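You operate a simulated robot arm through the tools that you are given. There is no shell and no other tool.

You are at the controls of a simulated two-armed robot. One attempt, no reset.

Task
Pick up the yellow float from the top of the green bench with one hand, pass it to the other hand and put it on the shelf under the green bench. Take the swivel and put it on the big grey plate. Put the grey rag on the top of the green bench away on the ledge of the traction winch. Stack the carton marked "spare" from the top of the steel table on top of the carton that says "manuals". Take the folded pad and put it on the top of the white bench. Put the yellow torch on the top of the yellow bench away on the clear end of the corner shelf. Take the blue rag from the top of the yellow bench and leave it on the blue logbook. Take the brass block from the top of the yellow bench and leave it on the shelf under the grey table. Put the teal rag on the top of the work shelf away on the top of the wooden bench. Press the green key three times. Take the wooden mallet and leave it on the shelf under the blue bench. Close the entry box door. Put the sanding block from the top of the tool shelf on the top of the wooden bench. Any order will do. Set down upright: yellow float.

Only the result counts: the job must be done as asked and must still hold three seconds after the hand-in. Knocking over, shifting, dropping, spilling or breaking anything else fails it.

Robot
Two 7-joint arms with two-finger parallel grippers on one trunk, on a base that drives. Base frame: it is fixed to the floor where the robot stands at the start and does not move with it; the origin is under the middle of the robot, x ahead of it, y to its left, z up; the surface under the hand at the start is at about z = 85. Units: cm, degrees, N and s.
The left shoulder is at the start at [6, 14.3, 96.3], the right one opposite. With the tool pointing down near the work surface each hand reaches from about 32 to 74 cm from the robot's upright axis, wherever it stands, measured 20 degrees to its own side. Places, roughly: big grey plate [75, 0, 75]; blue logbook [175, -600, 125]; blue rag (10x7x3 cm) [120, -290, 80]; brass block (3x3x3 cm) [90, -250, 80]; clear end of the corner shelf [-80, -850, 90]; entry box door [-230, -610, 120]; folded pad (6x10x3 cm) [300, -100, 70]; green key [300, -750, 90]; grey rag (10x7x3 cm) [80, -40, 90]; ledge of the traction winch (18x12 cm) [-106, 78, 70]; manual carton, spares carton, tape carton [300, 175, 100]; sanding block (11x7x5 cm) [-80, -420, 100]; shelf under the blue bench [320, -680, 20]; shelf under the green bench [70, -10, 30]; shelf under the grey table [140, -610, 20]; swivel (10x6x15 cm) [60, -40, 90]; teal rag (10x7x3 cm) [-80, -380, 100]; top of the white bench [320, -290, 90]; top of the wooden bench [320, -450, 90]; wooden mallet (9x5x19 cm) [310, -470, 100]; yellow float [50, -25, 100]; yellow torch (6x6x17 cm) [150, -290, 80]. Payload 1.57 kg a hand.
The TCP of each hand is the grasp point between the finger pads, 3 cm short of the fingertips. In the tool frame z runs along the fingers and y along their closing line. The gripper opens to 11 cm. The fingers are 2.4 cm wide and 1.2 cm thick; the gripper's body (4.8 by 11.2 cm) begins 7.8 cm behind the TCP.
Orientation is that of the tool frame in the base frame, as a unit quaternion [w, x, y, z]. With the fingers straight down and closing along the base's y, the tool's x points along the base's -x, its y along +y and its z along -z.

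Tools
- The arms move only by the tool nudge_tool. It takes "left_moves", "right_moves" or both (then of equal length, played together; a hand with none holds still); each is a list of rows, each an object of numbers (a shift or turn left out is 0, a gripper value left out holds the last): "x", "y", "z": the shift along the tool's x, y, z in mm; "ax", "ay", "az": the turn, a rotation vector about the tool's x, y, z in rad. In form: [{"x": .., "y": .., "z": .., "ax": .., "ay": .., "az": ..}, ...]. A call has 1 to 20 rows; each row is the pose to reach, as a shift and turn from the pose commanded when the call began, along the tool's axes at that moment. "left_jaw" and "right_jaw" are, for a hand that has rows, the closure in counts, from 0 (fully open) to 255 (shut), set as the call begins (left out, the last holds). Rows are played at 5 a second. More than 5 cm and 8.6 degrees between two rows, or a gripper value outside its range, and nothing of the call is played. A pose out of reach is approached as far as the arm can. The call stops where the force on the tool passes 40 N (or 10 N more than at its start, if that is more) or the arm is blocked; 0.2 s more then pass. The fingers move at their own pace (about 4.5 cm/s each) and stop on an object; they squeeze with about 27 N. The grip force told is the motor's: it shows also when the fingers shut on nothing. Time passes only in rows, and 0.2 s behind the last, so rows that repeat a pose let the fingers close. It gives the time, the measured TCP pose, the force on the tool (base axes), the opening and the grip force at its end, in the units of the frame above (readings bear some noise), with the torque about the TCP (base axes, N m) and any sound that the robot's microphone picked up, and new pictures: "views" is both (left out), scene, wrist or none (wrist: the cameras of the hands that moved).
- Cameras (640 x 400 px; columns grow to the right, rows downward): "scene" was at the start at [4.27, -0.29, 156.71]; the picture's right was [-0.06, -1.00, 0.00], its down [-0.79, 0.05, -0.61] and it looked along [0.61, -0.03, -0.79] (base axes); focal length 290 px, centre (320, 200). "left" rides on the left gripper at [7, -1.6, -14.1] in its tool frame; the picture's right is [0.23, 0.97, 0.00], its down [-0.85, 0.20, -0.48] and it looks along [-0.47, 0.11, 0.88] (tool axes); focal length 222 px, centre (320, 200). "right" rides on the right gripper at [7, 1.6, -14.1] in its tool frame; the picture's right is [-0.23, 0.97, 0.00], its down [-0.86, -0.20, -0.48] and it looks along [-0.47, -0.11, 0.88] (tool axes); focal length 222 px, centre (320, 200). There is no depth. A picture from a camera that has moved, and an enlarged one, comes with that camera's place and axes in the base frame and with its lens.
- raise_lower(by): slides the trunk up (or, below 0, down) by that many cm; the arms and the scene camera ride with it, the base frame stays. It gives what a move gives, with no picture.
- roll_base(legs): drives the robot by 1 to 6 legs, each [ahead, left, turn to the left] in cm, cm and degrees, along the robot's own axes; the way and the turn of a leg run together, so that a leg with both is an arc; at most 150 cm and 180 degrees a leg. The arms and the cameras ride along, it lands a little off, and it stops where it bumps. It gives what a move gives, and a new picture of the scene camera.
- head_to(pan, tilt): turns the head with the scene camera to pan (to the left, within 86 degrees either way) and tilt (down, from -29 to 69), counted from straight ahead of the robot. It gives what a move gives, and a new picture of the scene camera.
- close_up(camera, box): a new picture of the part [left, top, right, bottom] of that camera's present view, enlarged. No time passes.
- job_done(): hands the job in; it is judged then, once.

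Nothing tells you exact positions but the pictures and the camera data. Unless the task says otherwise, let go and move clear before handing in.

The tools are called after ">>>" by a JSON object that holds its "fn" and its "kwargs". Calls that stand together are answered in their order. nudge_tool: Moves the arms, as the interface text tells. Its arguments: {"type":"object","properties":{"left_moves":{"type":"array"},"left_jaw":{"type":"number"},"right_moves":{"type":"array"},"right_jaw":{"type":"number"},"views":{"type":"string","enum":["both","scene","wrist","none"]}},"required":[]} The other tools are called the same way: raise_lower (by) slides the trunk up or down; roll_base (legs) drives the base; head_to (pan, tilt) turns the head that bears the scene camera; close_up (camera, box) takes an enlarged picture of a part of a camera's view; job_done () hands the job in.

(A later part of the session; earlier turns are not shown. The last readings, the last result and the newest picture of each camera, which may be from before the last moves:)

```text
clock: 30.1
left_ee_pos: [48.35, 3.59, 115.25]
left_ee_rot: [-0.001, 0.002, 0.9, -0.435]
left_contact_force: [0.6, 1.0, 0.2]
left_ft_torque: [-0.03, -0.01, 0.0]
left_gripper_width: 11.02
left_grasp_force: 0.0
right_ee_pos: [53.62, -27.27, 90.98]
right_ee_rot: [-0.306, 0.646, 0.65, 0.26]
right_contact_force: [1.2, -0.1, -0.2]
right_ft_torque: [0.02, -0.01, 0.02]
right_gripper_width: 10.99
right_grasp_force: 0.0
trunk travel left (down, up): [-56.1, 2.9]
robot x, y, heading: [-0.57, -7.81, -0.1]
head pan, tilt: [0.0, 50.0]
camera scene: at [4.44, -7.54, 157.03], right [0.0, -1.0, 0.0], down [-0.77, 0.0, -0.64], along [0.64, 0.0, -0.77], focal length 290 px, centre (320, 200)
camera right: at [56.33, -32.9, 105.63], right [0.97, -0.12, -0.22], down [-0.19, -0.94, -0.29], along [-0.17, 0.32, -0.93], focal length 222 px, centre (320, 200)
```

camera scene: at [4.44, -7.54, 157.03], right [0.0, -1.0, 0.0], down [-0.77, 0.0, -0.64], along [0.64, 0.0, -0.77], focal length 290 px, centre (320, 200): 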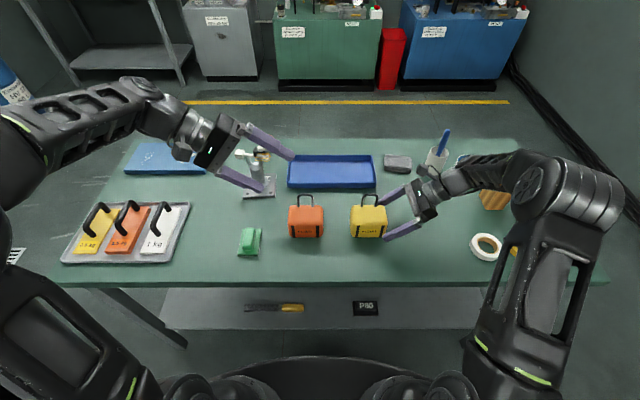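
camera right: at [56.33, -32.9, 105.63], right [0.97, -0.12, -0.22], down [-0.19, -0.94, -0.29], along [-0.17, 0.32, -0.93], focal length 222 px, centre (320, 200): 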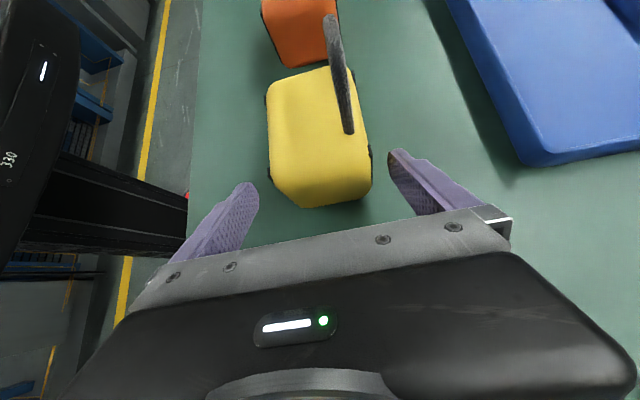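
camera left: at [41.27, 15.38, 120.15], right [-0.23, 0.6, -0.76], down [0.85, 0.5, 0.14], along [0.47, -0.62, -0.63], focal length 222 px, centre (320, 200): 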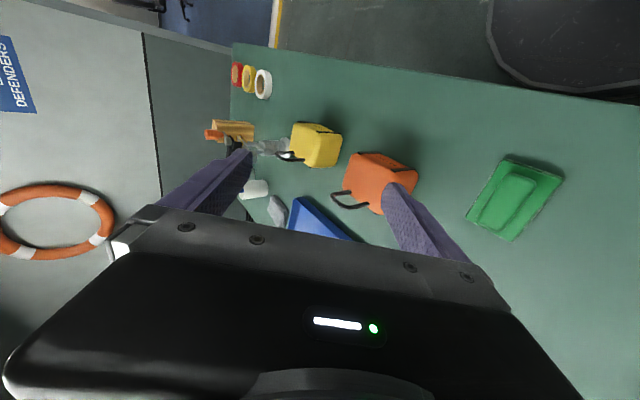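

The float is centred between the fingers. I'll advance 2.7 cm more and close.

>>> {"fn": "nudge_tool", "kwargs": {"right_moves": [{"z": 14}, {"z": 27}, {"z": 27}], "views": "wrist"}}

```text
clock: 30.9
left_ee_pos: [48.28, 3.62, 115.24]
left_ee_rot: [-0.001, 0.001, 0.9, -0.435]
left_contact_force: [-0.6, -0.9, 0.0]
left_ft_torque: [0.04, -0.01, 0.0]
left_gripper_width: 11.0
left_grasp_force: 0.1
right_ee_pos: [53.65, -25.39, 89.27]
right_ee_rot: [-0.306, 0.645, 0.65, 0.26]
right_contact_force: [-0.1, -0.6, -0.4]
right_ft_torque: [-0.01, 0.0, 0.01]
right_gripper_width: 10.99
right_grasp_force: 0.1
trunk travel left (down, up): [-56.1, 2.9]
robot x, y, heading: [-0.11, -8.1, -0.1]
head pan, tilt: [0.0, 50.0]
camera right: at [56.25, -30.96, 103.89], right [0.97, -0.12, -0.22], down [-0.19, -0.94, -0.29], along [-0.17, 0.32, -0.93], focal length 222 px, centre (320, 200)
```

right: 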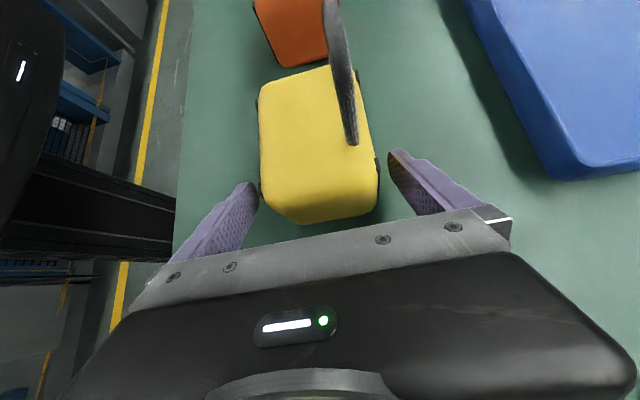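

>>> {"fn": "nudge_tool", "kwargs": {"right_moves": [{"z": 0}, {"z": 0}, {"z": 0}, {"z": 0}], "right_jaw": 255, "views": "wrist"}}

```text
clock: 31.9
left_ee_pos: [48.29, 3.65, 115.21]
left_ee_rot: [-0.001, 0.002, 0.9, -0.436]
left_contact_force: [-0.5, 0.5, 0.5]
left_ft_torque: [-0.03, -0.02, 0.0]
left_gripper_width: 11.01
left_grasp_force: 0.0
right_ee_pos: [53.64, -25.27, 89.23]
right_ee_rot: [-0.306, 0.645, 0.651, 0.26]
right_contact_force: [1.6, -1.2, 2.1]
right_ft_torque: [0.12, -0.24, -0.09]
right_gripper_width: 7.48
right_grasp_force: 27.1
trunk travel left (down, up): [-56.1, 2.9]
robot x, y, heading: [-0.01, -7.15, -0.0]
head pan, tilt: [0.0, 50.0]
camera right: at [56.27, -30.98, 103.93], right [0.97, -0.12, -0.22], down [-0.19, -0.94, -0.29], along [-0.17, 0.32, -0.93], focal length 222 px, centre (320, 200)
```

right: 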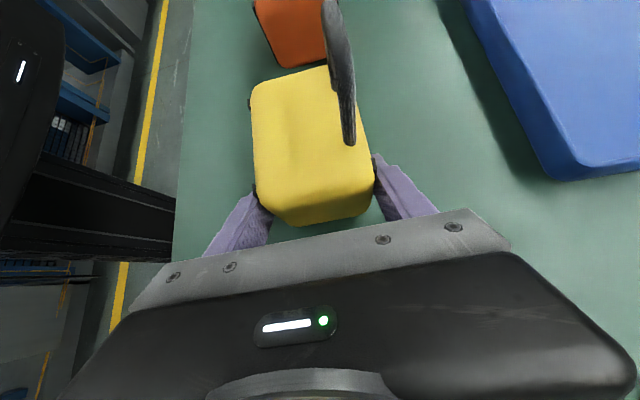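

Gripped at 7.5 cm. I'll lift it straight up.

>>> {"fn": "nudge_tool", "kwargs": {"right_moves": [{"x": 15, "z": -14, "y": -1}, {"x": 37, "z": -34, "y": -3}, {"x": 73, "z": -68, "y": -6}, {"x": 100, "z": -92, "y": -8}, {"x": 100, "z": -92, "y": -8}]}}

```text
clock: 33.1
left_ee_pos: [48.31, 3.62, 115.29]
left_ee_rot: [-0.001, 0.002, 0.9, -0.435]
left_contact_force: [1.1, -0.6, 0.3]
left_ft_torque: [0.01, -0.02, 0.01]
left_gripper_width: 11.01
left_grasp_force: 0.1
right_ee_pos: [53.85, -24.85, 102.96]
right_ee_rot: [-0.306, 0.645, 0.65, 0.259]
right_contact_force: [-0.5, -0.2, -2.9]
right_ft_torque: [-0.07, -0.04, -0.01]
right_gripper_width: 7.48
right_grasp_force: 26.9
trunk travel left (down, up): [-56.1, 2.9]
robot x, y, heading: [-0.31, -7.54, -0.3]
head pan, tilt: [0.0, 50.0]
camera scene: at [4.52, -7.57, 157.03], right [0.0, -1.0, 0.0], down [-0.77, 0.0, -0.64], along [0.64, 0.0, -0.77], focal length 290 px, centre (320, 200)
camera right: at [56.54, -30.48, 117.59], right [0.97, -0.12, -0.22], down [-0.19, -0.94, -0.29], along [-0.17, 0.32, -0.93], focal length 222 px, centre (320, 200)
```

scene: 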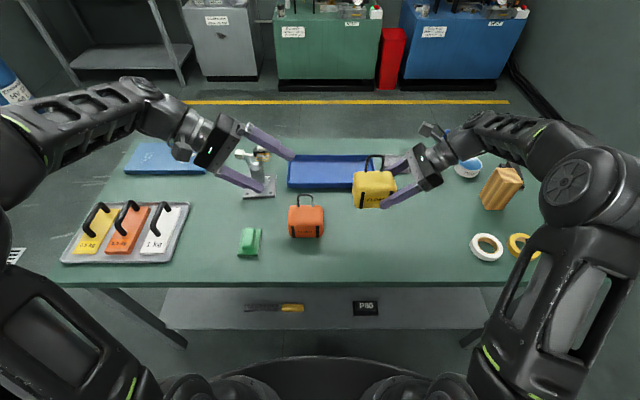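
right: 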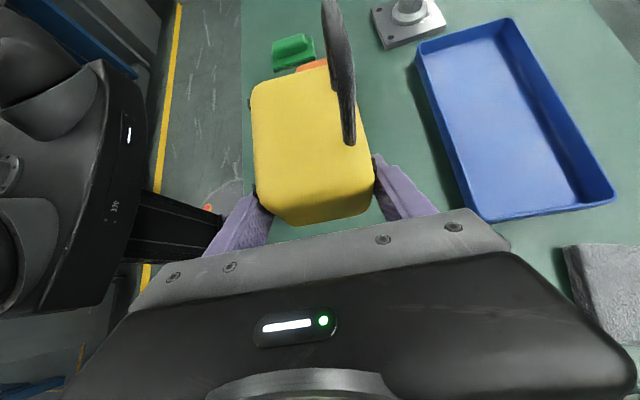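

Held firmly (about 0.3 kg). I'll bring the float closer to the robot's middle and straighten the left hand.

>>> {"fn": "nudge_tool", "kwargs": {"right_moves": [{"y": -32}, {"y": -64, "z": 15, "x": 5}, {"y": -95, "z": 45, "x": 13}, {"y": -95, "z": 77, "x": 23}, {"y": -95, "z": 77, "x": 23}, {"y": -95, "z": 77, "x": 23}, {"y": -95, "z": 77, "x": 23}], "left_moves": [{"x": 25, "ax": -0.15}, {"x": 50, "ax": -0.3, "z": -10}, {"x": 75, "ax": -0.45, "z": -20}, {"x": 100, "ax": -0.6, "z": -28}, {"x": 100, "ax": -0.75, "z": -28}, {"x": 100, "ax": -0.9, "z": -28}, {"x": 100, "ax": -0.9, "z": -28}]}}

```text
clock: 34.7
left_ee_pos: [38.92, 5.73, 116.86]
left_ee_rot: [0.007, 0.0, 1.0, -0.022]
left_contact_force: [1.3, 0.3, -0.4]
left_ft_torque: [-0.03, 0.1, -0.01]
left_gripper_width: 11.01
left_grasp_force: 0.0
left hand out of reach, approached as far as the arm can: row 6, 7
right_ee_pos: [43.92, -18.32, 100.02]
right_ee_rot: [-0.306, 0.647, 0.649, 0.259]
right_contact_force: [0.9, 0.0, -2.4]
right_ft_torque: [-0.13, 0.03, 0.03]
right_gripper_width: 7.49
right_grasp_force: 27.1
trunk travel left (down, up): [-56.1, 2.9]
robot x, y, heading: [-0.19, -7.82, -0.1]
head pan, tilt: [0.0, 50.0]
camera scene: at [4.8, -7.53, 157.01], right [0.0, -1.0, 0.0], down [-0.77, 0.0, -0.64], along [0.64, 0.0, -0.77], focal length 290 px, centre (320, 200)
camera right: at [46.65, -23.95, 114.73], right [0.97, -0.12, -0.23], down [-0.19, -0.94, -0.29], along [-0.18, 0.32, -0.93], focal length 222 px, centre (320, 200)
camera left: at [31.67, 4.79, 130.89], right [-0.22, 0.97, -0.05], down [0.85, 0.22, 0.48], along [0.48, 0.07, -0.88], focal length 222 px, centre (320, 200)
```

scene: 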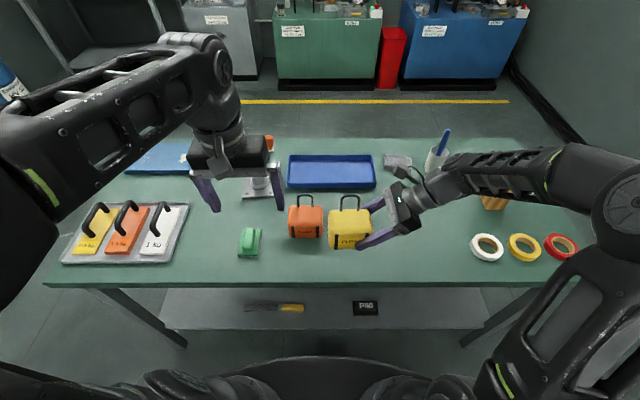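
right: 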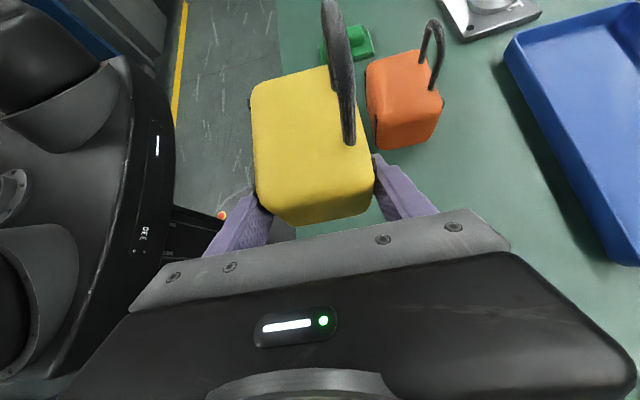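
left: 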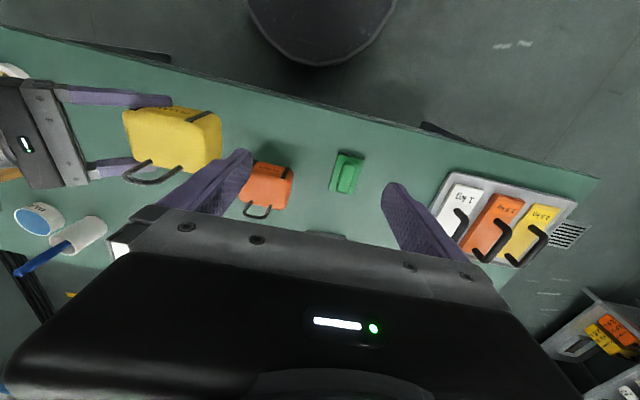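

The float's handle should now be at about (46.6,-14.4), top z≈108.5. I'll tilt the left hand 45° forward and bring it above and beside the handle with a 7 cm opening.

>>> {"fn": "nudge_tool", "kwargs": {"left_moves": [{"x": -8, "y": -17, "z": 5, "ay": -0.131}, {"x": -17, "y": -35, "z": 10, "ay": -0.262, "ax": -0.02}, {"x": -25, "y": -53, "z": 15, "ay": -0.393, "ax": -0.04}, {"x": -34, "y": -71, "z": 22, "ay": -0.524, "ax": -0.04}, {"x": -42, "y": -90, "z": 28, "ay": -0.655, "ax": -0.04}, {"x": -51, "y": -107, "z": 34, "ay": -0.785, "ax": -0.04}, {"x": -51, "y": -107, "z": 34, "ay": -0.785, "ax": -0.04}], "left_jaw": 85}}

```text
clock: 36.3
left_ee_pos: [43.69, -4.96, 113.26]
left_ee_rot: [0.383, 0.001, 0.924, 0.02]
left_contact_force: [0.4, 0.5, -0.1]
left_ft_torque: [0.0, -0.03, -0.03]
left_gripper_width: 7.35
left_grasp_force: 0.0
right_ee_pos: [43.79, -18.24, 100.17]
right_ee_rot: [-0.306, 0.645, 0.65, 0.259]
right_contact_force: [1.3, 0.6, -2.7]
right_ft_torque: [-0.15, 0.02, 0.0]
right_gripper_width: 7.48
right_grasp_force: 26.7
trunk travel left (down, up): [-56.1, 2.9]
robot x, y, heading: [-0.14, -7.6, -0.3]
head pan, tilt: [0.0, 50.0]
camera scene: at [4.49, -7.51, 157.03], right [0.0, -1.0, 0.0], down [-0.77, 0.0, -0.64], along [0.64, 0.0, -0.77], focal length 290 px, centre (320, 200)
camera left: at [28.67, -6.72, 118.2], right [-0.17, 0.98, -0.13], down [0.26, 0.17, 0.95], along [0.95, 0.13, -0.29], focal length 222 px, centre (320, 200)
```

scene: 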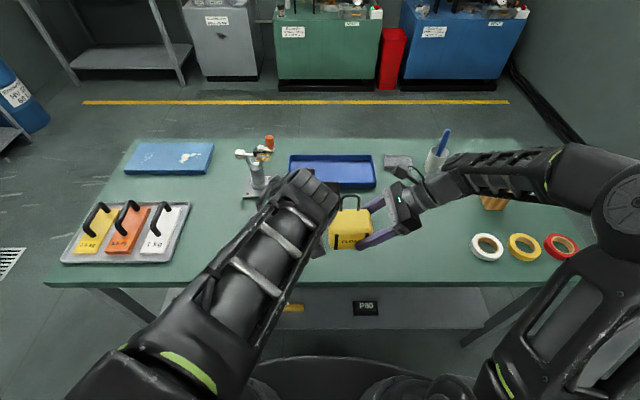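
left: 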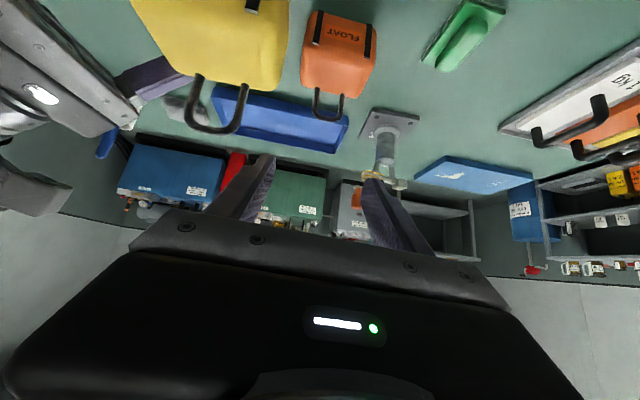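

The handle's at about (46.8,-14.5). I'll move the left hand over it and down so its fingers straddle the handle.

>>> {"fn": "nudge_tool", "kwargs": {"left_moves": [{"x": -12, "z": 9, "y": -47}, {"x": -24, "z": 18, "y": -95}, {"x": -24, "z": 18, "y": -95}, {"x": -24, "z": 18, "y": -95}]}}

```text
refused: row 2 steps farther than a row can; nothing moved
```

>>> {"fn": "nudge_tool", "kwargs": {"left_moves": [{"x": -8, "z": 6, "y": -32}, {"x": -16, "z": 12, "y": -64}, {"x": -24, "z": 18, "y": -95}, {"x": -24, "z": 18, "y": -95}]}}

```text
clock: 37.3
left_ee_pos: [46.09, -15.34, 114.49]
left_ee_rot: [0.368, -0.001, 0.93, -0.029]
left_contact_force: [0.0, -0.7, -0.5]
left_ft_torque: [0.0, -0.01, -0.03]
left_gripper_width: 7.35
left_grasp_force: 0.0
right_ee_pos: [43.72, -18.38, 100.2]
right_ee_rot: [-0.307, 0.644, 0.65, 0.26]
right_contact_force: [-0.2, -0.5, -3.0]
right_ft_torque: [-0.12, -0.02, -0.02]
right_gripper_width: 7.45
right_grasp_force: 26.9
trunk travel left (down, up): [-56.1, 2.9]
robot x, y, heading: [-0.36, -7.66, -0.2]
head pan, tilt: [0.0, 50.0]
camera scene: at [4.4, -7.54, 157.03], right [0.0, -1.0, 0.0], down [-0.77, 0.0, -0.64], along [0.64, 0.0, -0.77], focal length 290 px, centre (320, 200)
camera left: at [31.15, -16.19, 119.94], right [-0.15, 0.97, -0.21], down [0.3, 0.24, 0.92], along [0.94, 0.07, -0.33], focal length 222 px, centre (320, 200)
```

scene: 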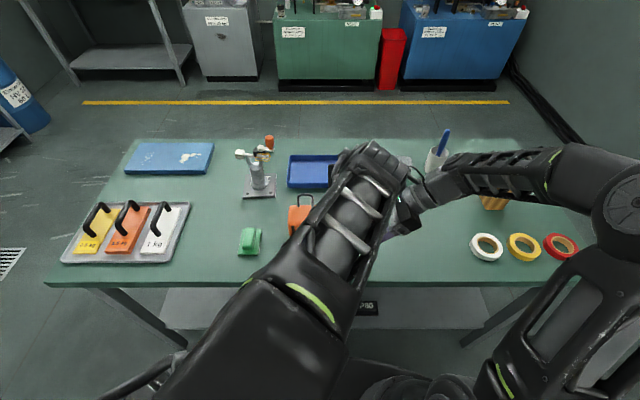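
left: 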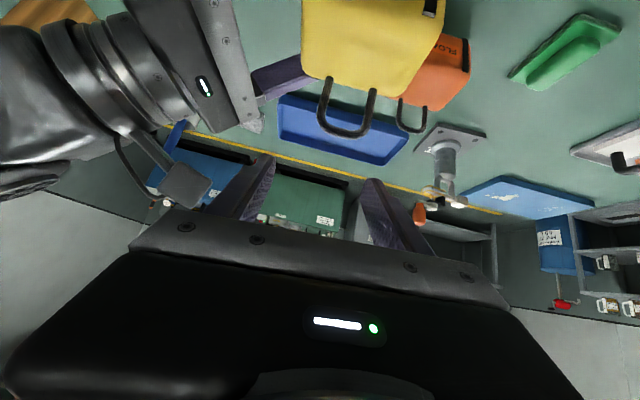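

The left arm is at its limit that far across. I'll shift the float 8 cm left with the right hand and re-centre the left hand there.

>>> {"fn": "nudge_tool", "kwargs": {"left_moves": [{"y": 30}, {"y": 60}, {"y": 84}, {"y": 84}, {"y": 84}], "right_moves": [{"x": 0}, {"x": 18, "y": 1, "z": 20}, {"x": 36, "y": 2, "z": 40}, {"x": 54, "y": 2.5, "z": 58.5}, {"x": 54, "y": 2.5, "z": 58.5}]}}

```text
clock: 38.5
left_ee_pos: [46.77, -6.0, 113.71]
left_ee_rot: [0.383, 0.002, 0.924, 0.019]
left_contact_force: [0.2, -0.9, -0.9]
left_ft_torque: [-0.03, 0.01, -0.03]
left_gripper_width: 7.33
left_grasp_force: 0.1
right_ee_pos: [43.88, -10.29, 99.95]
right_ee_rot: [-0.307, 0.645, 0.65, 0.259]
right_contact_force: [0.6, 0.2, -3.2]
right_ft_torque: [-0.07, -0.02, 0.0]
right_gripper_width: 7.47
right_grasp_force: 26.9
trunk travel left (down, up): [-56.1, 2.9]
robot x, y, heading: [-0.22, -7.54, -0.0]
head pan, tilt: [0.0, 50.0]
camera scene: at [4.48, -7.56, 157.03], right [0.0, -1.0, 0.0], down [-0.77, 0.0, -0.64], along [0.64, 0.0, -0.77], focal length 290 px, centre (320, 200)
camera right: at [46.53, -15.94, 114.67], right [0.97, -0.12, -0.22], down [-0.19, -0.94, -0.29], along [-0.17, 0.32, -0.93], focal length 222 px, centre (320, 200)
camera left: at [31.75, -7.84, 118.55], right [-0.17, 0.98, -0.12], down [0.26, 0.17, 0.95], along [0.95, 0.13, -0.29], focal length 222 px, centre (320, 200)
```

scene: 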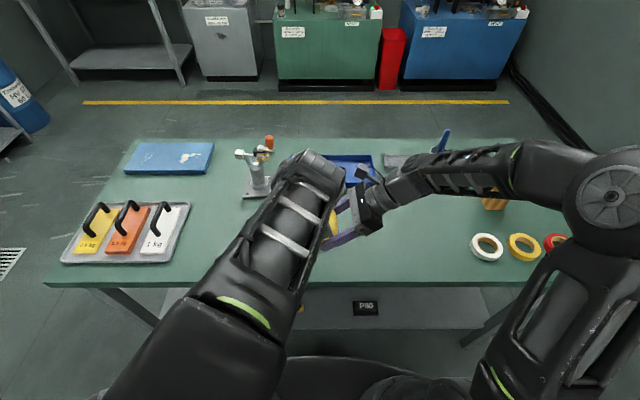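
right: 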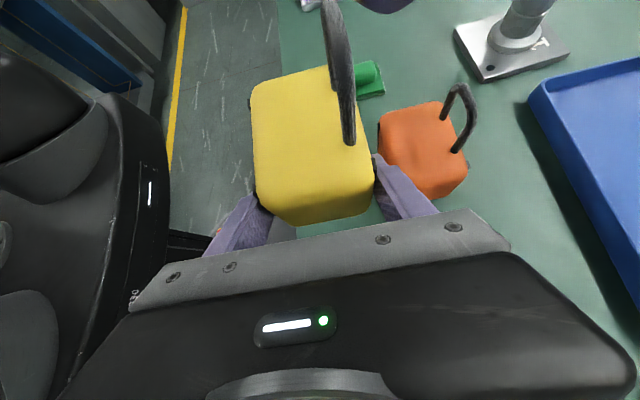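
left: 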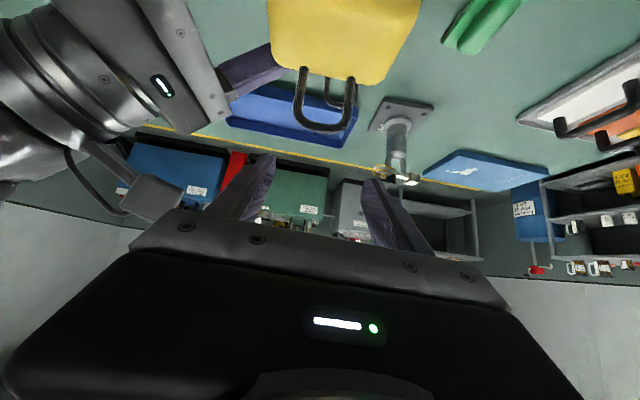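

The handle is centred at about (46.8,-6.5). I'll lower the left hand 7 cm so the fingers straddle it.

>>> {"fn": "nudge_tool", "kwargs": {"left_moves": [{"y": -4, "x": 12, "z": 12}, {"y": -4, "x": 25, "z": 25}, {"y": -4, "x": 38, "z": 38}, {"y": -4, "x": 49, "z": 49}, {"y": -4, "x": 49, "z": 49}], "views": "wrist"}}

```text
clock: 39.7
left_ee_pos: [46.46, -7.11, 106.99]
left_ee_rot: [0.375, 0.001, 0.927, -0.007]
left_contact_force: [0.6, 0.7, -0.3]
left_ft_torque: [-0.01, 0.02, 0.0]
left_gripper_width: 7.36
left_grasp_force: 0.0
right_ee_pos: [43.86, -10.35, 99.96]
right_ee_rot: [-0.307, 0.645, 0.65, 0.26]
right_contact_force: [1.2, -0.7, -2.1]
right_ft_torque: [-0.07, 0.03, -0.02]
right_gripper_width: 7.49
right_grasp_force: 27.3
trunk travel left (down, up): [-56.1, 2.9]
robot x, y, heading: [-0.22, -7.82, -0.3]
head pan, tilt: [0.0, 50.0]
camera left: at [31.47, -8.43, 112.19], right [-0.16, 0.97, -0.17], down [0.28, 0.21, 0.94], along [0.95, 0.1, -0.31], focal length 222 px, centre (320, 200)
```

left: 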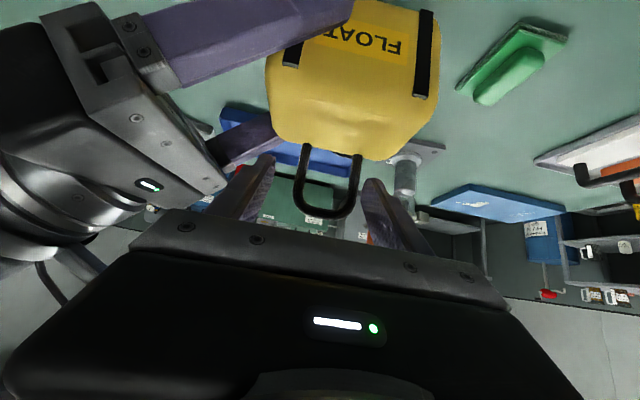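

The handle is between the left fingers, slightly off-centre. I'll shift a touch and close.

>>> {"fn": "nudge_tool", "kwargs": {"left_moves": [{"y": 6}, {"y": 6}], "views": "wrist"}}

>>> {"fn": "nudge_tool", "kwargs": {"left_moves": [{"y": 0}, {"y": 0}, {"y": 0}, {"y": 0}], "left_jaw": 255, "views": "wrist"}}

```text
clock: 40.3
left_ee_pos: [46.51, -6.24, 106.91]
left_ee_rot: [0.378, 0.001, 0.926, 0.0]
left_contact_force: [0.0, 0.4, -0.4]
left_ft_torque: [0.0, -0.02, 0.01]
left_gripper_width: 7.34
left_grasp_force: 0.0
right_ee_pos: [44.04, -10.42, 99.98]
right_ee_rot: [-0.307, 0.645, 0.65, 0.26]
right_contact_force: [0.6, -0.8, -3.2]
right_ft_torque: [-0.11, 0.03, 0.02]
right_gripper_width: 7.46
right_grasp_force: 27.5
trunk travel left (down, up): [-56.1, 2.9]
robot x, y, heading: [-0.23, -7.94, -0.2]
head pan, tilt: [0.0, 50.0]
camera left: at [31.55, -7.68, 112.08], right [-0.16, 0.97, -0.16], down [0.28, 0.2, 0.94], along [0.95, 0.11, -0.3], focal length 222 px, centre (320, 200)
```

left: 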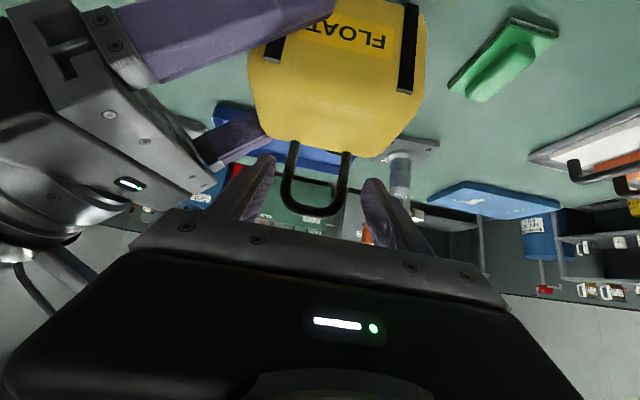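

```text
clock: 41.3
left_ee_pos: [46.65, -6.26, 106.92]
left_ee_rot: [0.378, -0.001, 0.926, 0.0]
left_contact_force: [-8.0, -21.1, -0.7]
left_ft_torque: [-1.17, 0.08, -0.28]
left_gripper_width: 4.81
left_grasp_force: 26.7
right_ee_pos: [43.99, -10.19, 100.0]
right_ee_rot: [-0.307, 0.643, 0.651, 0.259]
right_contact_force: [8.5, 21.4, -3.2]
right_ft_torque: [-0.44, 0.47, 0.55]
right_gripper_width: 7.48
right_grasp_force: 27.0
trunk travel left (down, up): [-56.1, 2.9]
robot x, y, heading: [0.04, -7.56, -0.2]
head pan, tilt: [0.0, 50.0]
camera left: at [31.61, -7.71, 112.08], right [-0.16, 0.97, -0.16], down [0.28, 0.2, 0.94], along [0.95, 0.11, -0.3], focal length 222 px, centre (320, 200)
```

left: 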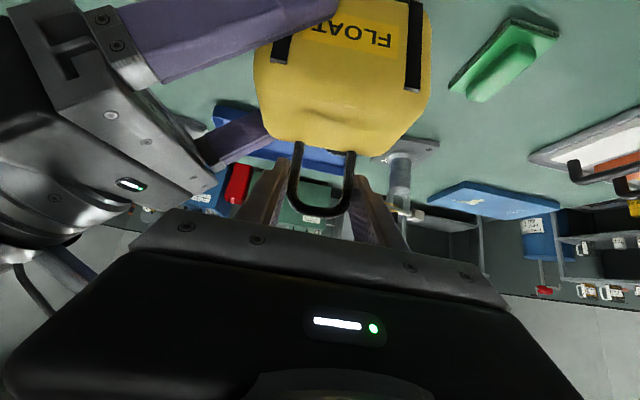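

The left hand has the handle (4.8 cm). I'll open the right hand and back it away to the right.

>>> {"fn": "nudge_tool", "kwargs": {"right_moves": [{"z": 0}, {"z": 0}, {"z": 0}, {"z": 0}], "right_jaw": 0, "views": "wrist"}}

>>> {"fn": "nudge_tool", "kwargs": {"right_moves": [{"z": -30}, {"z": -70}, {"z": -110}, {"z": -140}, {"z": -140}]}}

```text
clock: 42.3
left_ee_pos: [46.58, -6.1, 106.93]
left_ee_rot: [0.376, -0.001, 0.927, 0.001]
left_contact_force: [0.2, -0.2, 0.0]
left_ft_torque: [0.02, -0.07, -0.01]
left_gripper_width: 4.75
left_grasp_force: 26.6
right_ee_pos: [43.87, -10.35, 100.02]
right_ee_rot: [-0.307, 0.645, 0.649, 0.261]
right_contact_force: [-0.3, 0.4, 0.1]
right_ft_torque: [0.05, 0.02, -0.02]
right_gripper_width: 11.01
right_grasp_force: 0.0
trunk travel left (down, up): [-56.1, 2.9]
robot x, y, heading: [-0.28, -7.45, -0.0]
head pan, tilt: [0.0, 50.0]
camera right: at [46.53, -15.96, 114.67], right [0.97, -0.12, -0.22], down [-0.19, -0.94, -0.29], along [-0.17, 0.32, -0.93], focal length 222 px, centre (320, 200)
```

right: 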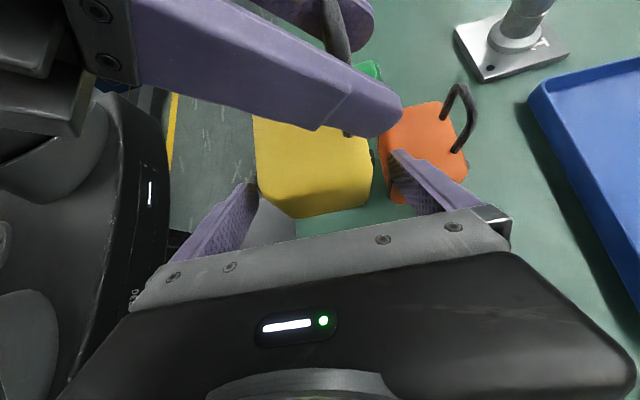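

```text
clock: 43.5
left_ee_pos: [46.58, -6.07, 106.82]
left_ee_rot: [0.375, -0.002, 0.927, 0.001]
left_contact_force: [0.4, -0.1, 1.1]
left_ft_torque: [0.0, -0.07, 0.03]
left_gripper_width: 4.74
left_grasp_force: 26.7
right_ee_pos: [44.6, -20.65, 109.71]
right_ee_rot: [-0.307, 0.645, 0.65, 0.259]
right_contact_force: [0.1, 0.1, -0.1]
right_ft_torque: [0.01, 0.01, 0.0]
right_gripper_width: 11.01
right_grasp_force: 0.0
trunk travel left (down, up): [-56.1, 2.9]
robot x, y, heading: [-0.11, -7.82, -0.1]
head pan, tilt: [0.0, 50.0]
camera scene: at [4.48, -7.54, 157.03], right [0.0, -1.0, 0.0], down [-0.77, 0.0, -0.64], along [0.64, 0.0, -0.77], focal length 290 px, centre (320, 200)
camera right: at [47.29, -26.2, 124.34], right [0.97, -0.12, -0.22], down [-0.19, -0.94, -0.29], along [-0.17, 0.32, -0.93], focal length 222 px, centre (320, 200)
```

scene: 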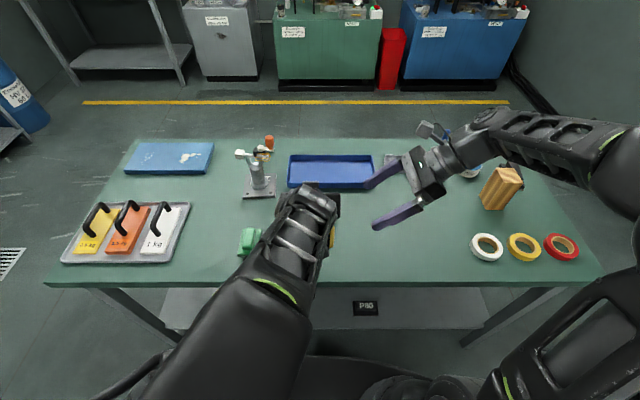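
right: 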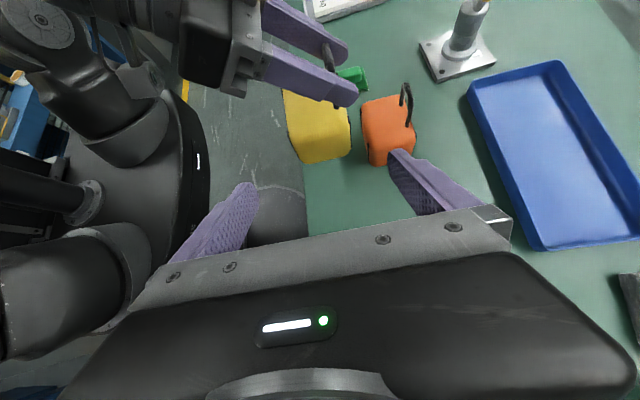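

Let me raise the left hand a little and check the float is hanging from it.

>>> {"fn": "nudge_tool", "kwargs": {"left_moves": [{"x": -14, "z": -14}, {"x": -21, "z": -21}, {"x": -21, "z": -21}], "views": "wrist"}}

>>> {"fn": "close_up", "kwargs": {"camera": "right", "box": [220, 0, 480, 200]}}

```text
clock: 44.3
left_ee_pos: [46.81, -5.53, 109.73]
left_ee_rot: [0.377, -0.004, 0.926, 0.013]
left_contact_force: [0.0, -0.8, -2.6]
left_ft_torque: [-0.02, -0.11, 0.0]
left_gripper_width: 4.73
left_grasp_force: 26.5
right_ee_pos: [44.69, -20.54, 109.65]
right_ee_rot: [-0.307, 0.645, 0.65, 0.259]
right_contact_force: [0.0, -0.2, 0.6]
right_ft_torque: [0.01, 0.02, 0.02]
right_gripper_width: 10.99
right_grasp_force: 0.1
trunk travel left (down, up): [-56.1, 2.9]
robot x, y, heading: [0.25, -7.52, -0.2]
head pan, tilt: [0.0, 50.0]
camera left: at [31.86, -7.31, 114.78], right [-0.18, 0.97, -0.14], down [0.27, 0.18, 0.94], along [0.95, 0.13, -0.3], focal length 222 px, centre (320, 200)
```

left: 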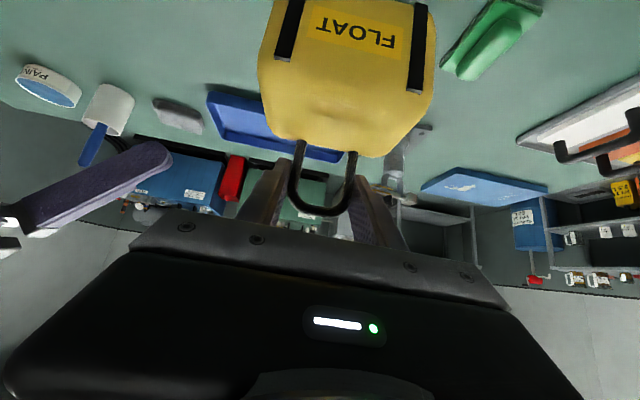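

```text
2.00 times, centred on (350, 100) of right
camera zoom: at [47.28, -26.17, 124.31], right [0.97, -0.12, -0.22], down [-0.19, -0.94, -0.29], along [-0.17, 0.32, -0.93], focal length 444 px, centre (260, 400)
```

zoom: 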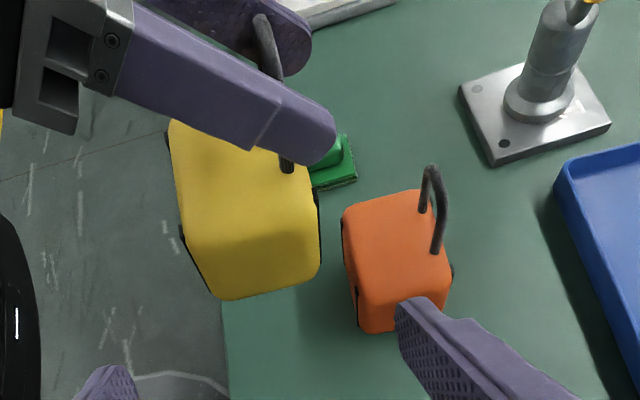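

The float hangs from the left hand. I'll back away from the bench, move right, then lower the trunk for the under-shelf.

>>> {"fn": "roll_base", "kwargs": {"legs": [[-42, 0, 0], [0, -40, 0]]}}

```text
clock: 49.0
left_ee_pos: [5.86, -46.52, 109.96]
left_ee_rot: [0.38, 0.006, 0.925, 0.009]
left_contact_force: [0.1, 0.0, -3.7]
left_ft_torque: [0.03, -0.08, 0.03]
left_gripper_width: 4.74
left_grasp_force: 27.4
right_ee_pos: [3.54, -61.14, 109.61]
right_ee_rot: [-0.304, 0.649, 0.646, 0.262]
right_contact_force: [0.6, -0.2, 0.4]
right_ft_torque: [-0.02, 0.02, -0.05]
right_gripper_width: 11.0
right_grasp_force: 0.1
trunk travel left (down, up): [-56.1, 2.9]
robot x, y, heading: [-40.45, -47.48, -1.1]
head pan, tilt: [0.0, 50.0]
camera scene: at [-36.43, -47.67, 157.03], right [-0.02, -1.0, 0.0], down [-0.77, 0.01, -0.64], along [0.64, -0.01, -0.77], focal length 290 px, centre (320, 200)
```

scene: 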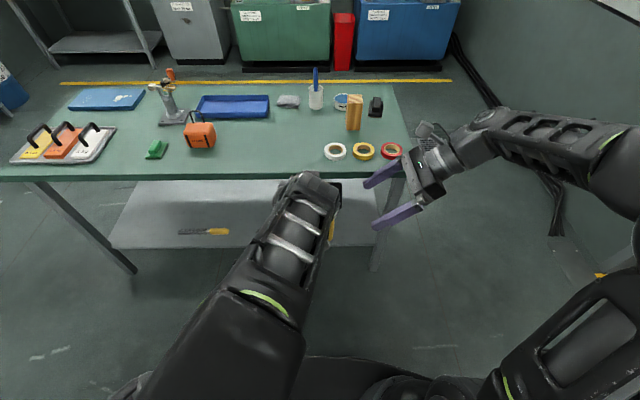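

The shelf's front edge is at x≈40 and the right leg near y≈-76. I'll tuck the right arm in so it won't hit the leg, then lower the trunk.

>>> {"fn": "nudge_tool", "kwargs": {"right_moves": [{"y": -20, "x": -8, "z": -5, "ay": -0.131}, {"y": -40, "x": -16, "z": -10, "ay": -0.262}, {"y": -60, "x": -24, "z": -15, "ay": -0.393}, {"y": -80, "x": -32, "z": -20, "ay": -0.524}, {"y": -96, "x": -43, "z": -24, "ay": -0.655}, {"y": -96, "x": -43, "z": -24, "ay": -0.785}, {"y": -96, "x": -43, "z": -24, "ay": -0.785}], "views": "none"}}

>>> {"fn": "raise_lower", "kwargs": {"by": -55}}

>>> {"fn": "head_to", "kwargs": {"pan": 0, "tilt": 30}}

```text
clock: 50.5
left_ee_pos: [5.78, -46.51, 109.78]
left_ee_rot: [0.379, 0.005, 0.925, 0.009]
left_contact_force: [0.1, 0.4, -2.8]
left_ft_torque: [0.05, -0.07, 0.01]
left_gripper_width: 4.74
left_grasp_force: 27.4
right_ee_pos: [-6.16, -65.98, 108.61]
right_ee_rot: [-0.033, 0.7, 0.714, -0.008]
right_contact_force: [0.2, -0.8, -0.5]
right_ft_torque: [0.01, 0.01, 0.02]
right_gripper_width: 11.0
right_grasp_force: 0.1
trunk travel left (down, up): [-56.1, 2.9]
robot x, y, heading: [-40.78, -47.46, -1.0]
head pan, tilt: [0.0, 50.0]
```

```text
refused: -55 is not a number from -40 to 40
```

```text
clock: 51.4
left_ee_pos: [5.69, -46.46, 109.71]
left_ee_rot: [0.379, 0.006, 0.925, 0.008]
left_contact_force: [1.3, -1.5, -2.1]
left_ft_torque: [-0.04, -0.07, -0.01]
left_gripper_width: 4.75
left_grasp_force: 27.1
right_ee_pos: [-6.11, -65.89, 108.6]
right_ee_rot: [-0.036, 0.699, 0.714, -0.007]
right_contact_force: [0.4, 0.3, -0.5]
right_ft_torque: [0.01, 0.02, 0.03]
right_gripper_width: 11.03
right_grasp_force: 0.0
trunk travel left (down, up): [-56.1, 2.9]
robot x, y, heading: [-40.93, -47.37, -0.6]
head pan, tilt: [0.0, 30.0]
camera scene: at [-35.09, -47.59, 159.98], right [-0.02, -1.0, 0.0], down [-0.5, 0.01, -0.87], along [0.87, -0.01, -0.5], focal length 290 px, centre (320, 200)
```

scene: 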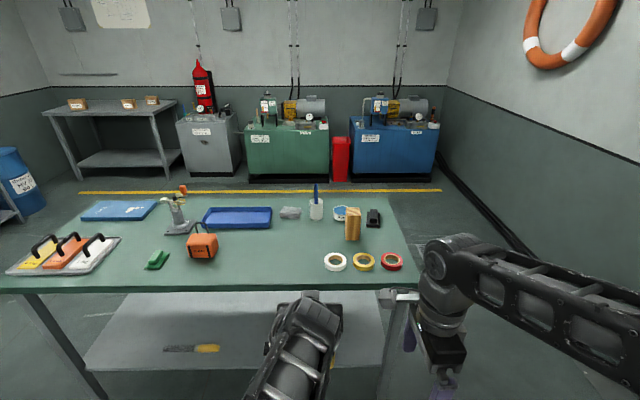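

>>> {"fn": "raise_lower", "kwargs": {"by": -40}}

>>> {"fn": "raise_lower", "kwargs": {"by": -15}}

>>> {"fn": "head_to", "kwargs": {"pan": 0, "tilt": 35}}

```text
clock: 55.2
left_ee_pos: [5.7, -46.36, 69.79]
left_ee_rot: [0.379, 0.006, 0.925, 0.008]
left_contact_force: [-0.2, -0.3, -3.8]
left_ft_torque: [0.04, -0.06, -0.01]
left_gripper_width: 4.76
left_grasp_force: 27.1
right_ee_pos: [-6.18, -66.06, 68.56]
right_ee_rot: [-0.035, 0.699, 0.714, -0.006]
right_contact_force: [0.7, 0.0, -0.5]
right_ft_torque: [-0.05, -0.01, -0.04]
right_gripper_width: 11.02
right_grasp_force: 0.1
trunk travel left (down, up): [-16.1, 42.9]
robot x, y, heading: [-41.33, -47.6, -0.8]
head pan, tilt: [0.0, 30.0]
```

```text
clock: 57.0
left_ee_pos: [5.6, -46.43, 54.87]
left_ee_rot: [0.379, 0.005, 0.926, 0.009]
left_contact_force: [0.5, -0.4, -3.7]
left_ft_torque: [0.02, -0.1, 0.0]
left_gripper_width: 4.75
left_grasp_force: 27.4
right_ee_pos: [-6.13, -65.89, 53.65]
right_ee_rot: [-0.035, 0.699, 0.714, -0.006]
right_contact_force: [0.0, -1.1, -0.5]
right_ft_torque: [0.02, -0.04, 0.02]
right_gripper_width: 10.99
right_grasp_force: 0.2
trunk travel left (down, up): [-1.1, 57.9]
robot x, y, heading: [-40.76, -47.23, -1.0]
head pan, tilt: [0.0, 30.0]
```

```text
clock: 57.6
left_ee_pos: [5.62, -46.39, 54.8]
left_ee_rot: [0.379, 0.005, 0.925, 0.009]
left_contact_force: [-0.6, -0.2, -3.0]
left_ft_torque: [-0.03, -0.13, 0.0]
left_gripper_width: 4.73
left_grasp_force: 27.2
right_ee_pos: [-6.29, -65.93, 53.61]
right_ee_rot: [-0.035, 0.7, 0.713, -0.007]
right_contact_force: [0.0, -0.2, 0.1]
right_ft_torque: [-0.02, -0.02, 0.01]
right_gripper_width: 11.0
right_grasp_force: 0.1
trunk travel left (down, up): [-1.1, 57.9]
robot x, y, heading: [-40.88, -47.51, -0.9]
head pan, tilt: [0.0, 35.0]
camera scene: at [-35.33, -47.58, 104.21], right [-0.02, -1.0, 0.0], down [-0.57, 0.01, -0.82], along [0.82, -0.01, -0.57], focal length 290 px, centre (320, 200)
```

scene: 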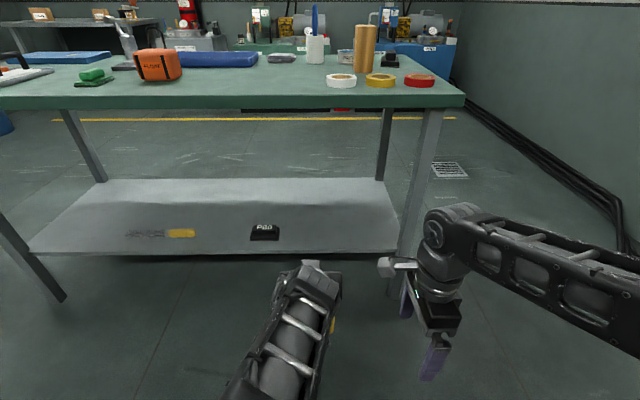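

The shelf top is at z≈30, front edge x≈40, and there's clear room at y≈-50. I'll lower the float to just above shelf height, then drive forward.

>>> {"fn": "nudge_tool", "kwargs": {"left_moves": [{"x": 25, "z": 25}, {"x": 50, "z": 50}, {"x": 60, "z": 60}, {"x": 60, "z": 60}], "views": "wrist"}}

```text
clock: 58.6
left_ee_pos: [5.54, -47.01, 46.68]
left_ee_rot: [0.37, -0.005, 0.929, -0.02]
left_contact_force: [-1.0, -0.1, -3.1]
left_ft_torque: [0.0, -0.08, 0.01]
left_gripper_width: 4.73
left_grasp_force: 27.1
right_ee_pos: [-6.15, -66.07, 53.59]
right_ee_rot: [-0.034, 0.699, 0.714, -0.006]
right_contact_force: [0.3, -0.2, -0.2]
right_ft_torque: [0.0, 0.01, 0.0]
right_gripper_width: 11.0
right_grasp_force: 0.1
trunk travel left (down, up): [-1.1, 57.9]
robot x, y, heading: [-40.93, -47.68, -1.1]
head pan, tilt: [0.0, 35.0]
camera left: at [-9.33, -48.13, 52.11], right [-0.16, 0.97, -0.2], down [0.29, 0.24, 0.93], along [0.94, 0.09, -0.32], focal length 222 px, centre (320, 200)
```

left: 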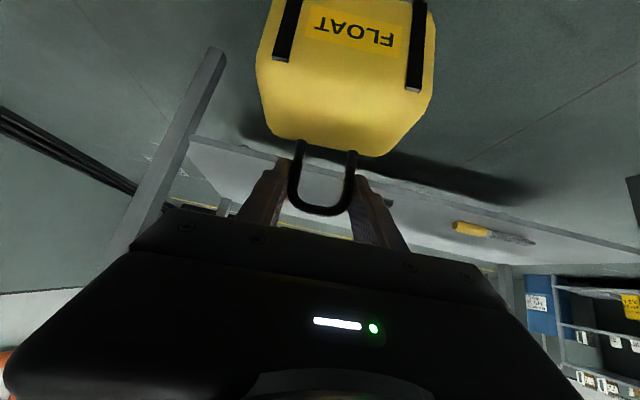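

>>> {"fn": "roll_base", "kwargs": {"legs": [[38, 0, 0.9]]}}

```text
clock: 61.0
left_ee_pos: [44.17, -46.61, 46.73]
left_ee_rot: [0.37, -0.012, 0.929, -0.016]
left_contact_force: [0.1, 0.7, -3.7]
left_ft_torque: [0.0, -0.08, 0.01]
left_gripper_width: 4.73
left_grasp_force: 26.9
right_ee_pos: [32.41, -65.88, 53.61]
right_ee_rot: [-0.034, 0.696, 0.718, -0.006]
right_contact_force: [0.3, 0.4, 0.1]
right_ft_torque: [-0.01, 0.0, -0.02]
right_gripper_width: 10.98
right_grasp_force: 0.2
trunk travel left (down, up): [-1.1, 57.9]
robot x, y, heading: [-2.64, -47.83, -0.3]
head pan, tilt: [0.0, 35.0]
camera scene: at [3.03, -47.87, 104.2], right [0.0, -1.0, 0.0], down [-0.57, 0.0, -0.82], along [0.82, 0.0, -0.57], focal length 290 px, centre (320, 200)
```

scene: 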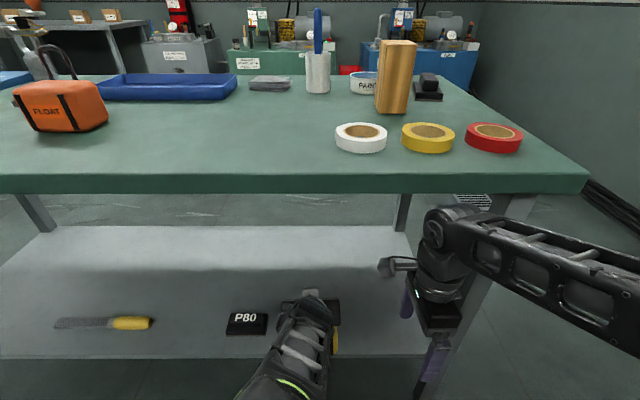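

Clear so far. I'll reach forward 8 cm and lower toward the shelf.

>>> {"fn": "nudge_tool", "kwargs": {"left_moves": [{"x": -28, "z": 28}, {"x": -56, "z": 56}, {"x": -56, "z": 56}, {"x": -42, "z": 70}, {"x": -28, "z": 84}, {"x": -28, "z": 84}]}}

```text
clock: 62.4
left_ee_pos: [51.85, -46.78, 42.33]
left_ee_rot: [0.37, -0.01, 0.929, -0.016]
left_contact_force: [-0.1, 0.4, -3.0]
left_ft_torque: [0.0, -0.1, -0.04]
left_gripper_width: 4.75
left_grasp_force: 27.0
right_ee_pos: [32.41, -65.9, 53.6]
right_ee_rot: [-0.035, 0.695, 0.718, -0.006]
right_contact_force: [-0.5, -0.4, -0.7]
right_ft_torque: [0.02, 0.0, 0.01]
right_gripper_width: 11.0
right_grasp_force: 0.0
trunk travel left (down, up): [-1.1, 57.9]
robot x, y, heading: [-2.91, -48.27, -0.2]
head pan, tilt: [0.0, 35.0]
camera scene: at [3.03, -47.87, 104.2], right [0.0, -1.0, 0.0], down [-0.57, 0.0, -0.82], along [0.82, 0.0, -0.57], focal length 290 px, centre (320, 200)
camera left: at [36.98, -48.13, 47.76], right [-0.17, 0.97, -0.19], down [0.29, 0.24, 0.93], along [0.94, 0.11, -0.32], focal length 222 px, centre (320, 200)
```

scene: 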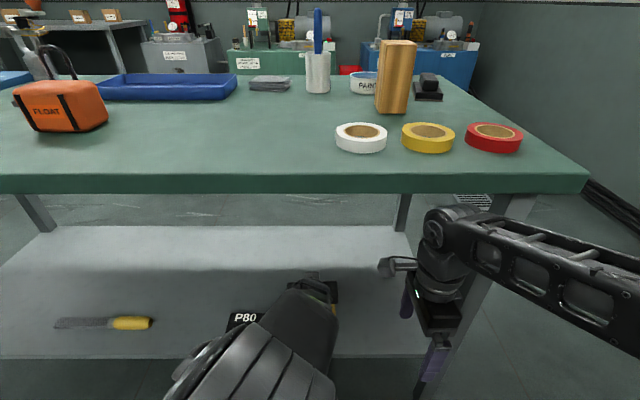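
left: 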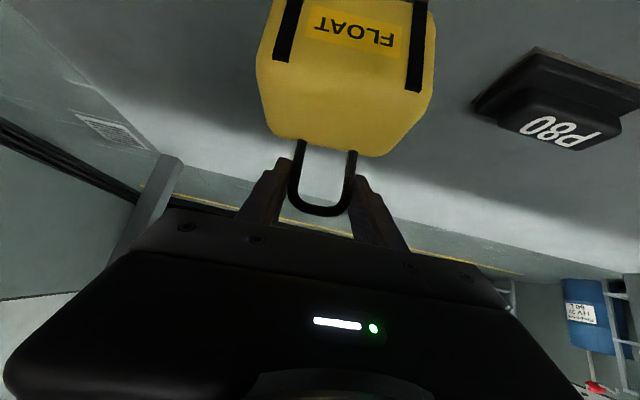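

>>> {"fn": "nudge_tool", "kwargs": {"left_moves": [{"x": 3, "z": 3}, {"x": 6, "z": 6}, {"x": 9, "z": 9}, {"x": 12, "z": 12}, {"x": 12, "z": 12}], "views": "wrist"}}

```text
clock: 63.6
left_ee_pos: [51.76, -46.82, 40.74]
left_ee_rot: [0.37, -0.011, 0.929, -0.016]
left_contact_force: [0.0, -1.2, -3.1]
left_ft_torque: [0.02, -0.1, 0.01]
left_gripper_width: 4.72
left_grasp_force: 27.0
right_ee_pos: [32.29, -65.92, 53.64]
right_ee_rot: [-0.034, 0.695, 0.718, -0.007]
right_contact_force: [-0.2, -0.3, 0.4]
right_ft_torque: [0.02, -0.03, -0.02]
right_gripper_width: 11.0
right_grasp_force: 0.2
trunk travel left (down, up): [-1.1, 57.9]
robot x, y, heading: [-2.44, -48.05, -0.2]
head pan, tilt: [0.0, 35.0]
camera left: at [36.85, -48.15, 46.19], right [-0.17, 0.97, -0.19], down [0.29, 0.24, 0.93], along [0.94, 0.11, -0.32], focal length 222 px, centre (320, 200)
```

left: 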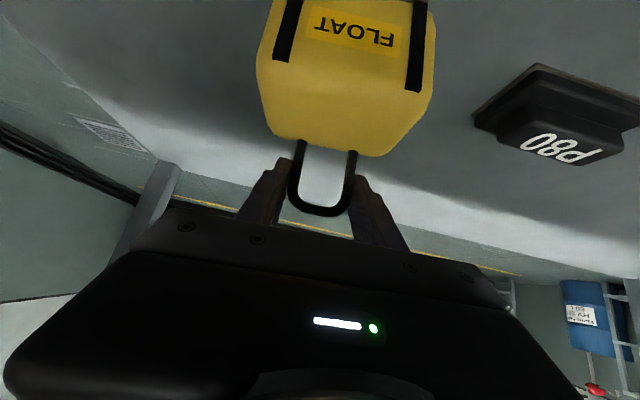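

>>> {"fn": "nudge_tool", "kwargs": {"left_moves": [{"x": 3, "z": 3}, {"x": 6, "z": 6}, {"x": 9, "z": 9}, {"x": 11, "z": 11}, {"x": 11, "z": 11}], "views": "none"}}

```text
clock: 64.8
left_ee_pos: [51.76, -47.0, 39.43]
left_ee_rot: [0.372, -0.011, 0.928, -0.017]
left_contact_force: [-0.7, 0.9, 8.3]
left_ft_torque: [0.64, -0.01, 0.02]
left_gripper_width: 4.78
left_grasp_force: 27.1
right_ee_pos: [32.29, -65.98, 53.63]
right_ee_rot: [-0.035, 0.695, 0.718, -0.007]
right_contact_force: [0.0, -0.1, -0.4]
right_ft_torque: [-0.03, -0.02, 0.03]
right_gripper_width: 11.02
right_grasp_force: 0.1
trunk travel left (down, up): [-1.1, 57.9]
robot x, y, heading: [-2.59, -48.19, 0.1]
head pan, tilt: [0.0, 35.0]
```

Contact is on the float's left end, so it's tilted slightly. I'll level it by a small roll before releasing.

>>> {"fn": "nudge_tool", "kwargs": {"left_moves": [{"ax": -0.02, "az": 0.019}, {"ax": -0.035, "az": 0.033}, {"ax": -0.05, "az": 0.048}, {"ax": -0.05, "az": 0.048, "x": 1, "z": 1}, {"ax": -0.05, "az": 0.048, "x": 1, "z": 1}], "views": "wrist"}}

```text
clock: 66.0
left_ee_pos: [51.7, -46.95, 39.34]
left_ee_rot: [0.371, 0.001, 0.928, 0.016]
left_contact_force: [-0.6, -1.7, 13.3]
left_ft_torque: [-1.01, -0.13, -0.05]
left_gripper_width: 4.79
left_grasp_force: 27.0
right_ee_pos: [32.35, -65.83, 53.66]
right_ee_rot: [-0.035, 0.695, 0.718, -0.007]
right_contact_force: [-0.1, 0.3, 0.9]
right_ft_torque: [0.02, 0.01, 0.02]
right_gripper_width: 11.0
right_grasp_force: 0.0
trunk travel left (down, up): [-1.1, 57.9]
robot x, y, heading: [-2.69, -48.05, -0.1]
head pan, tilt: [0.0, 35.0]
camera left: at [36.85, -48.66, 44.61], right [-0.17, 0.98, -0.13], down [0.29, 0.17, 0.94], along [0.94, 0.13, -0.31], focal length 222 px, centre (320, 200)
```

left: 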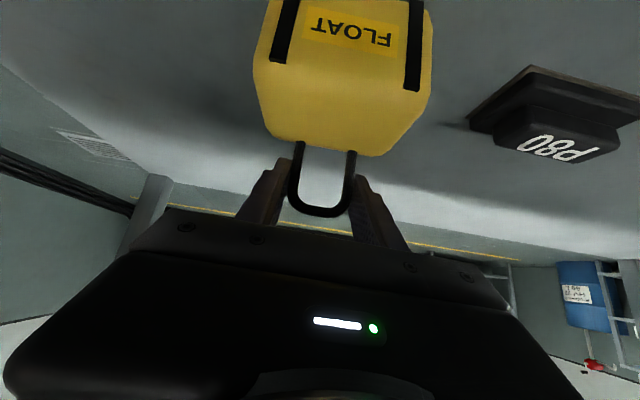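

>>> {"fn": "nudge_tool", "kwargs": {"left_moves": [{"ax": 0.015, "az": -0.014}, {"ax": 0.027, "az": -0.026}, {"ax": 0.027, "az": -0.026}], "views": "none"}}

```text
clock: 66.8
left_ee_pos: [51.68, -46.73, 39.22]
left_ee_rot: [0.37, -0.006, 0.929, -0.001]
left_contact_force: [0.1, 5.8, 14.1]
left_ft_torque: [0.39, -0.24, 0.03]
left_gripper_width: 4.75
left_grasp_force: 26.9
right_ee_pos: [32.39, -65.8, 53.68]
right_ee_rot: [-0.034, 0.695, 0.718, -0.007]
right_contact_force: [-0.2, 0.6, 1.2]
right_ft_torque: [-0.01, 0.0, -0.02]
right_gripper_width: 11.01
right_grasp_force: 0.0
trunk travel left (down, up): [-1.1, 57.9]
robot x, y, heading: [-2.64, -48.2, 0.0]
head pan, tilt: [0.0, 35.0]
```

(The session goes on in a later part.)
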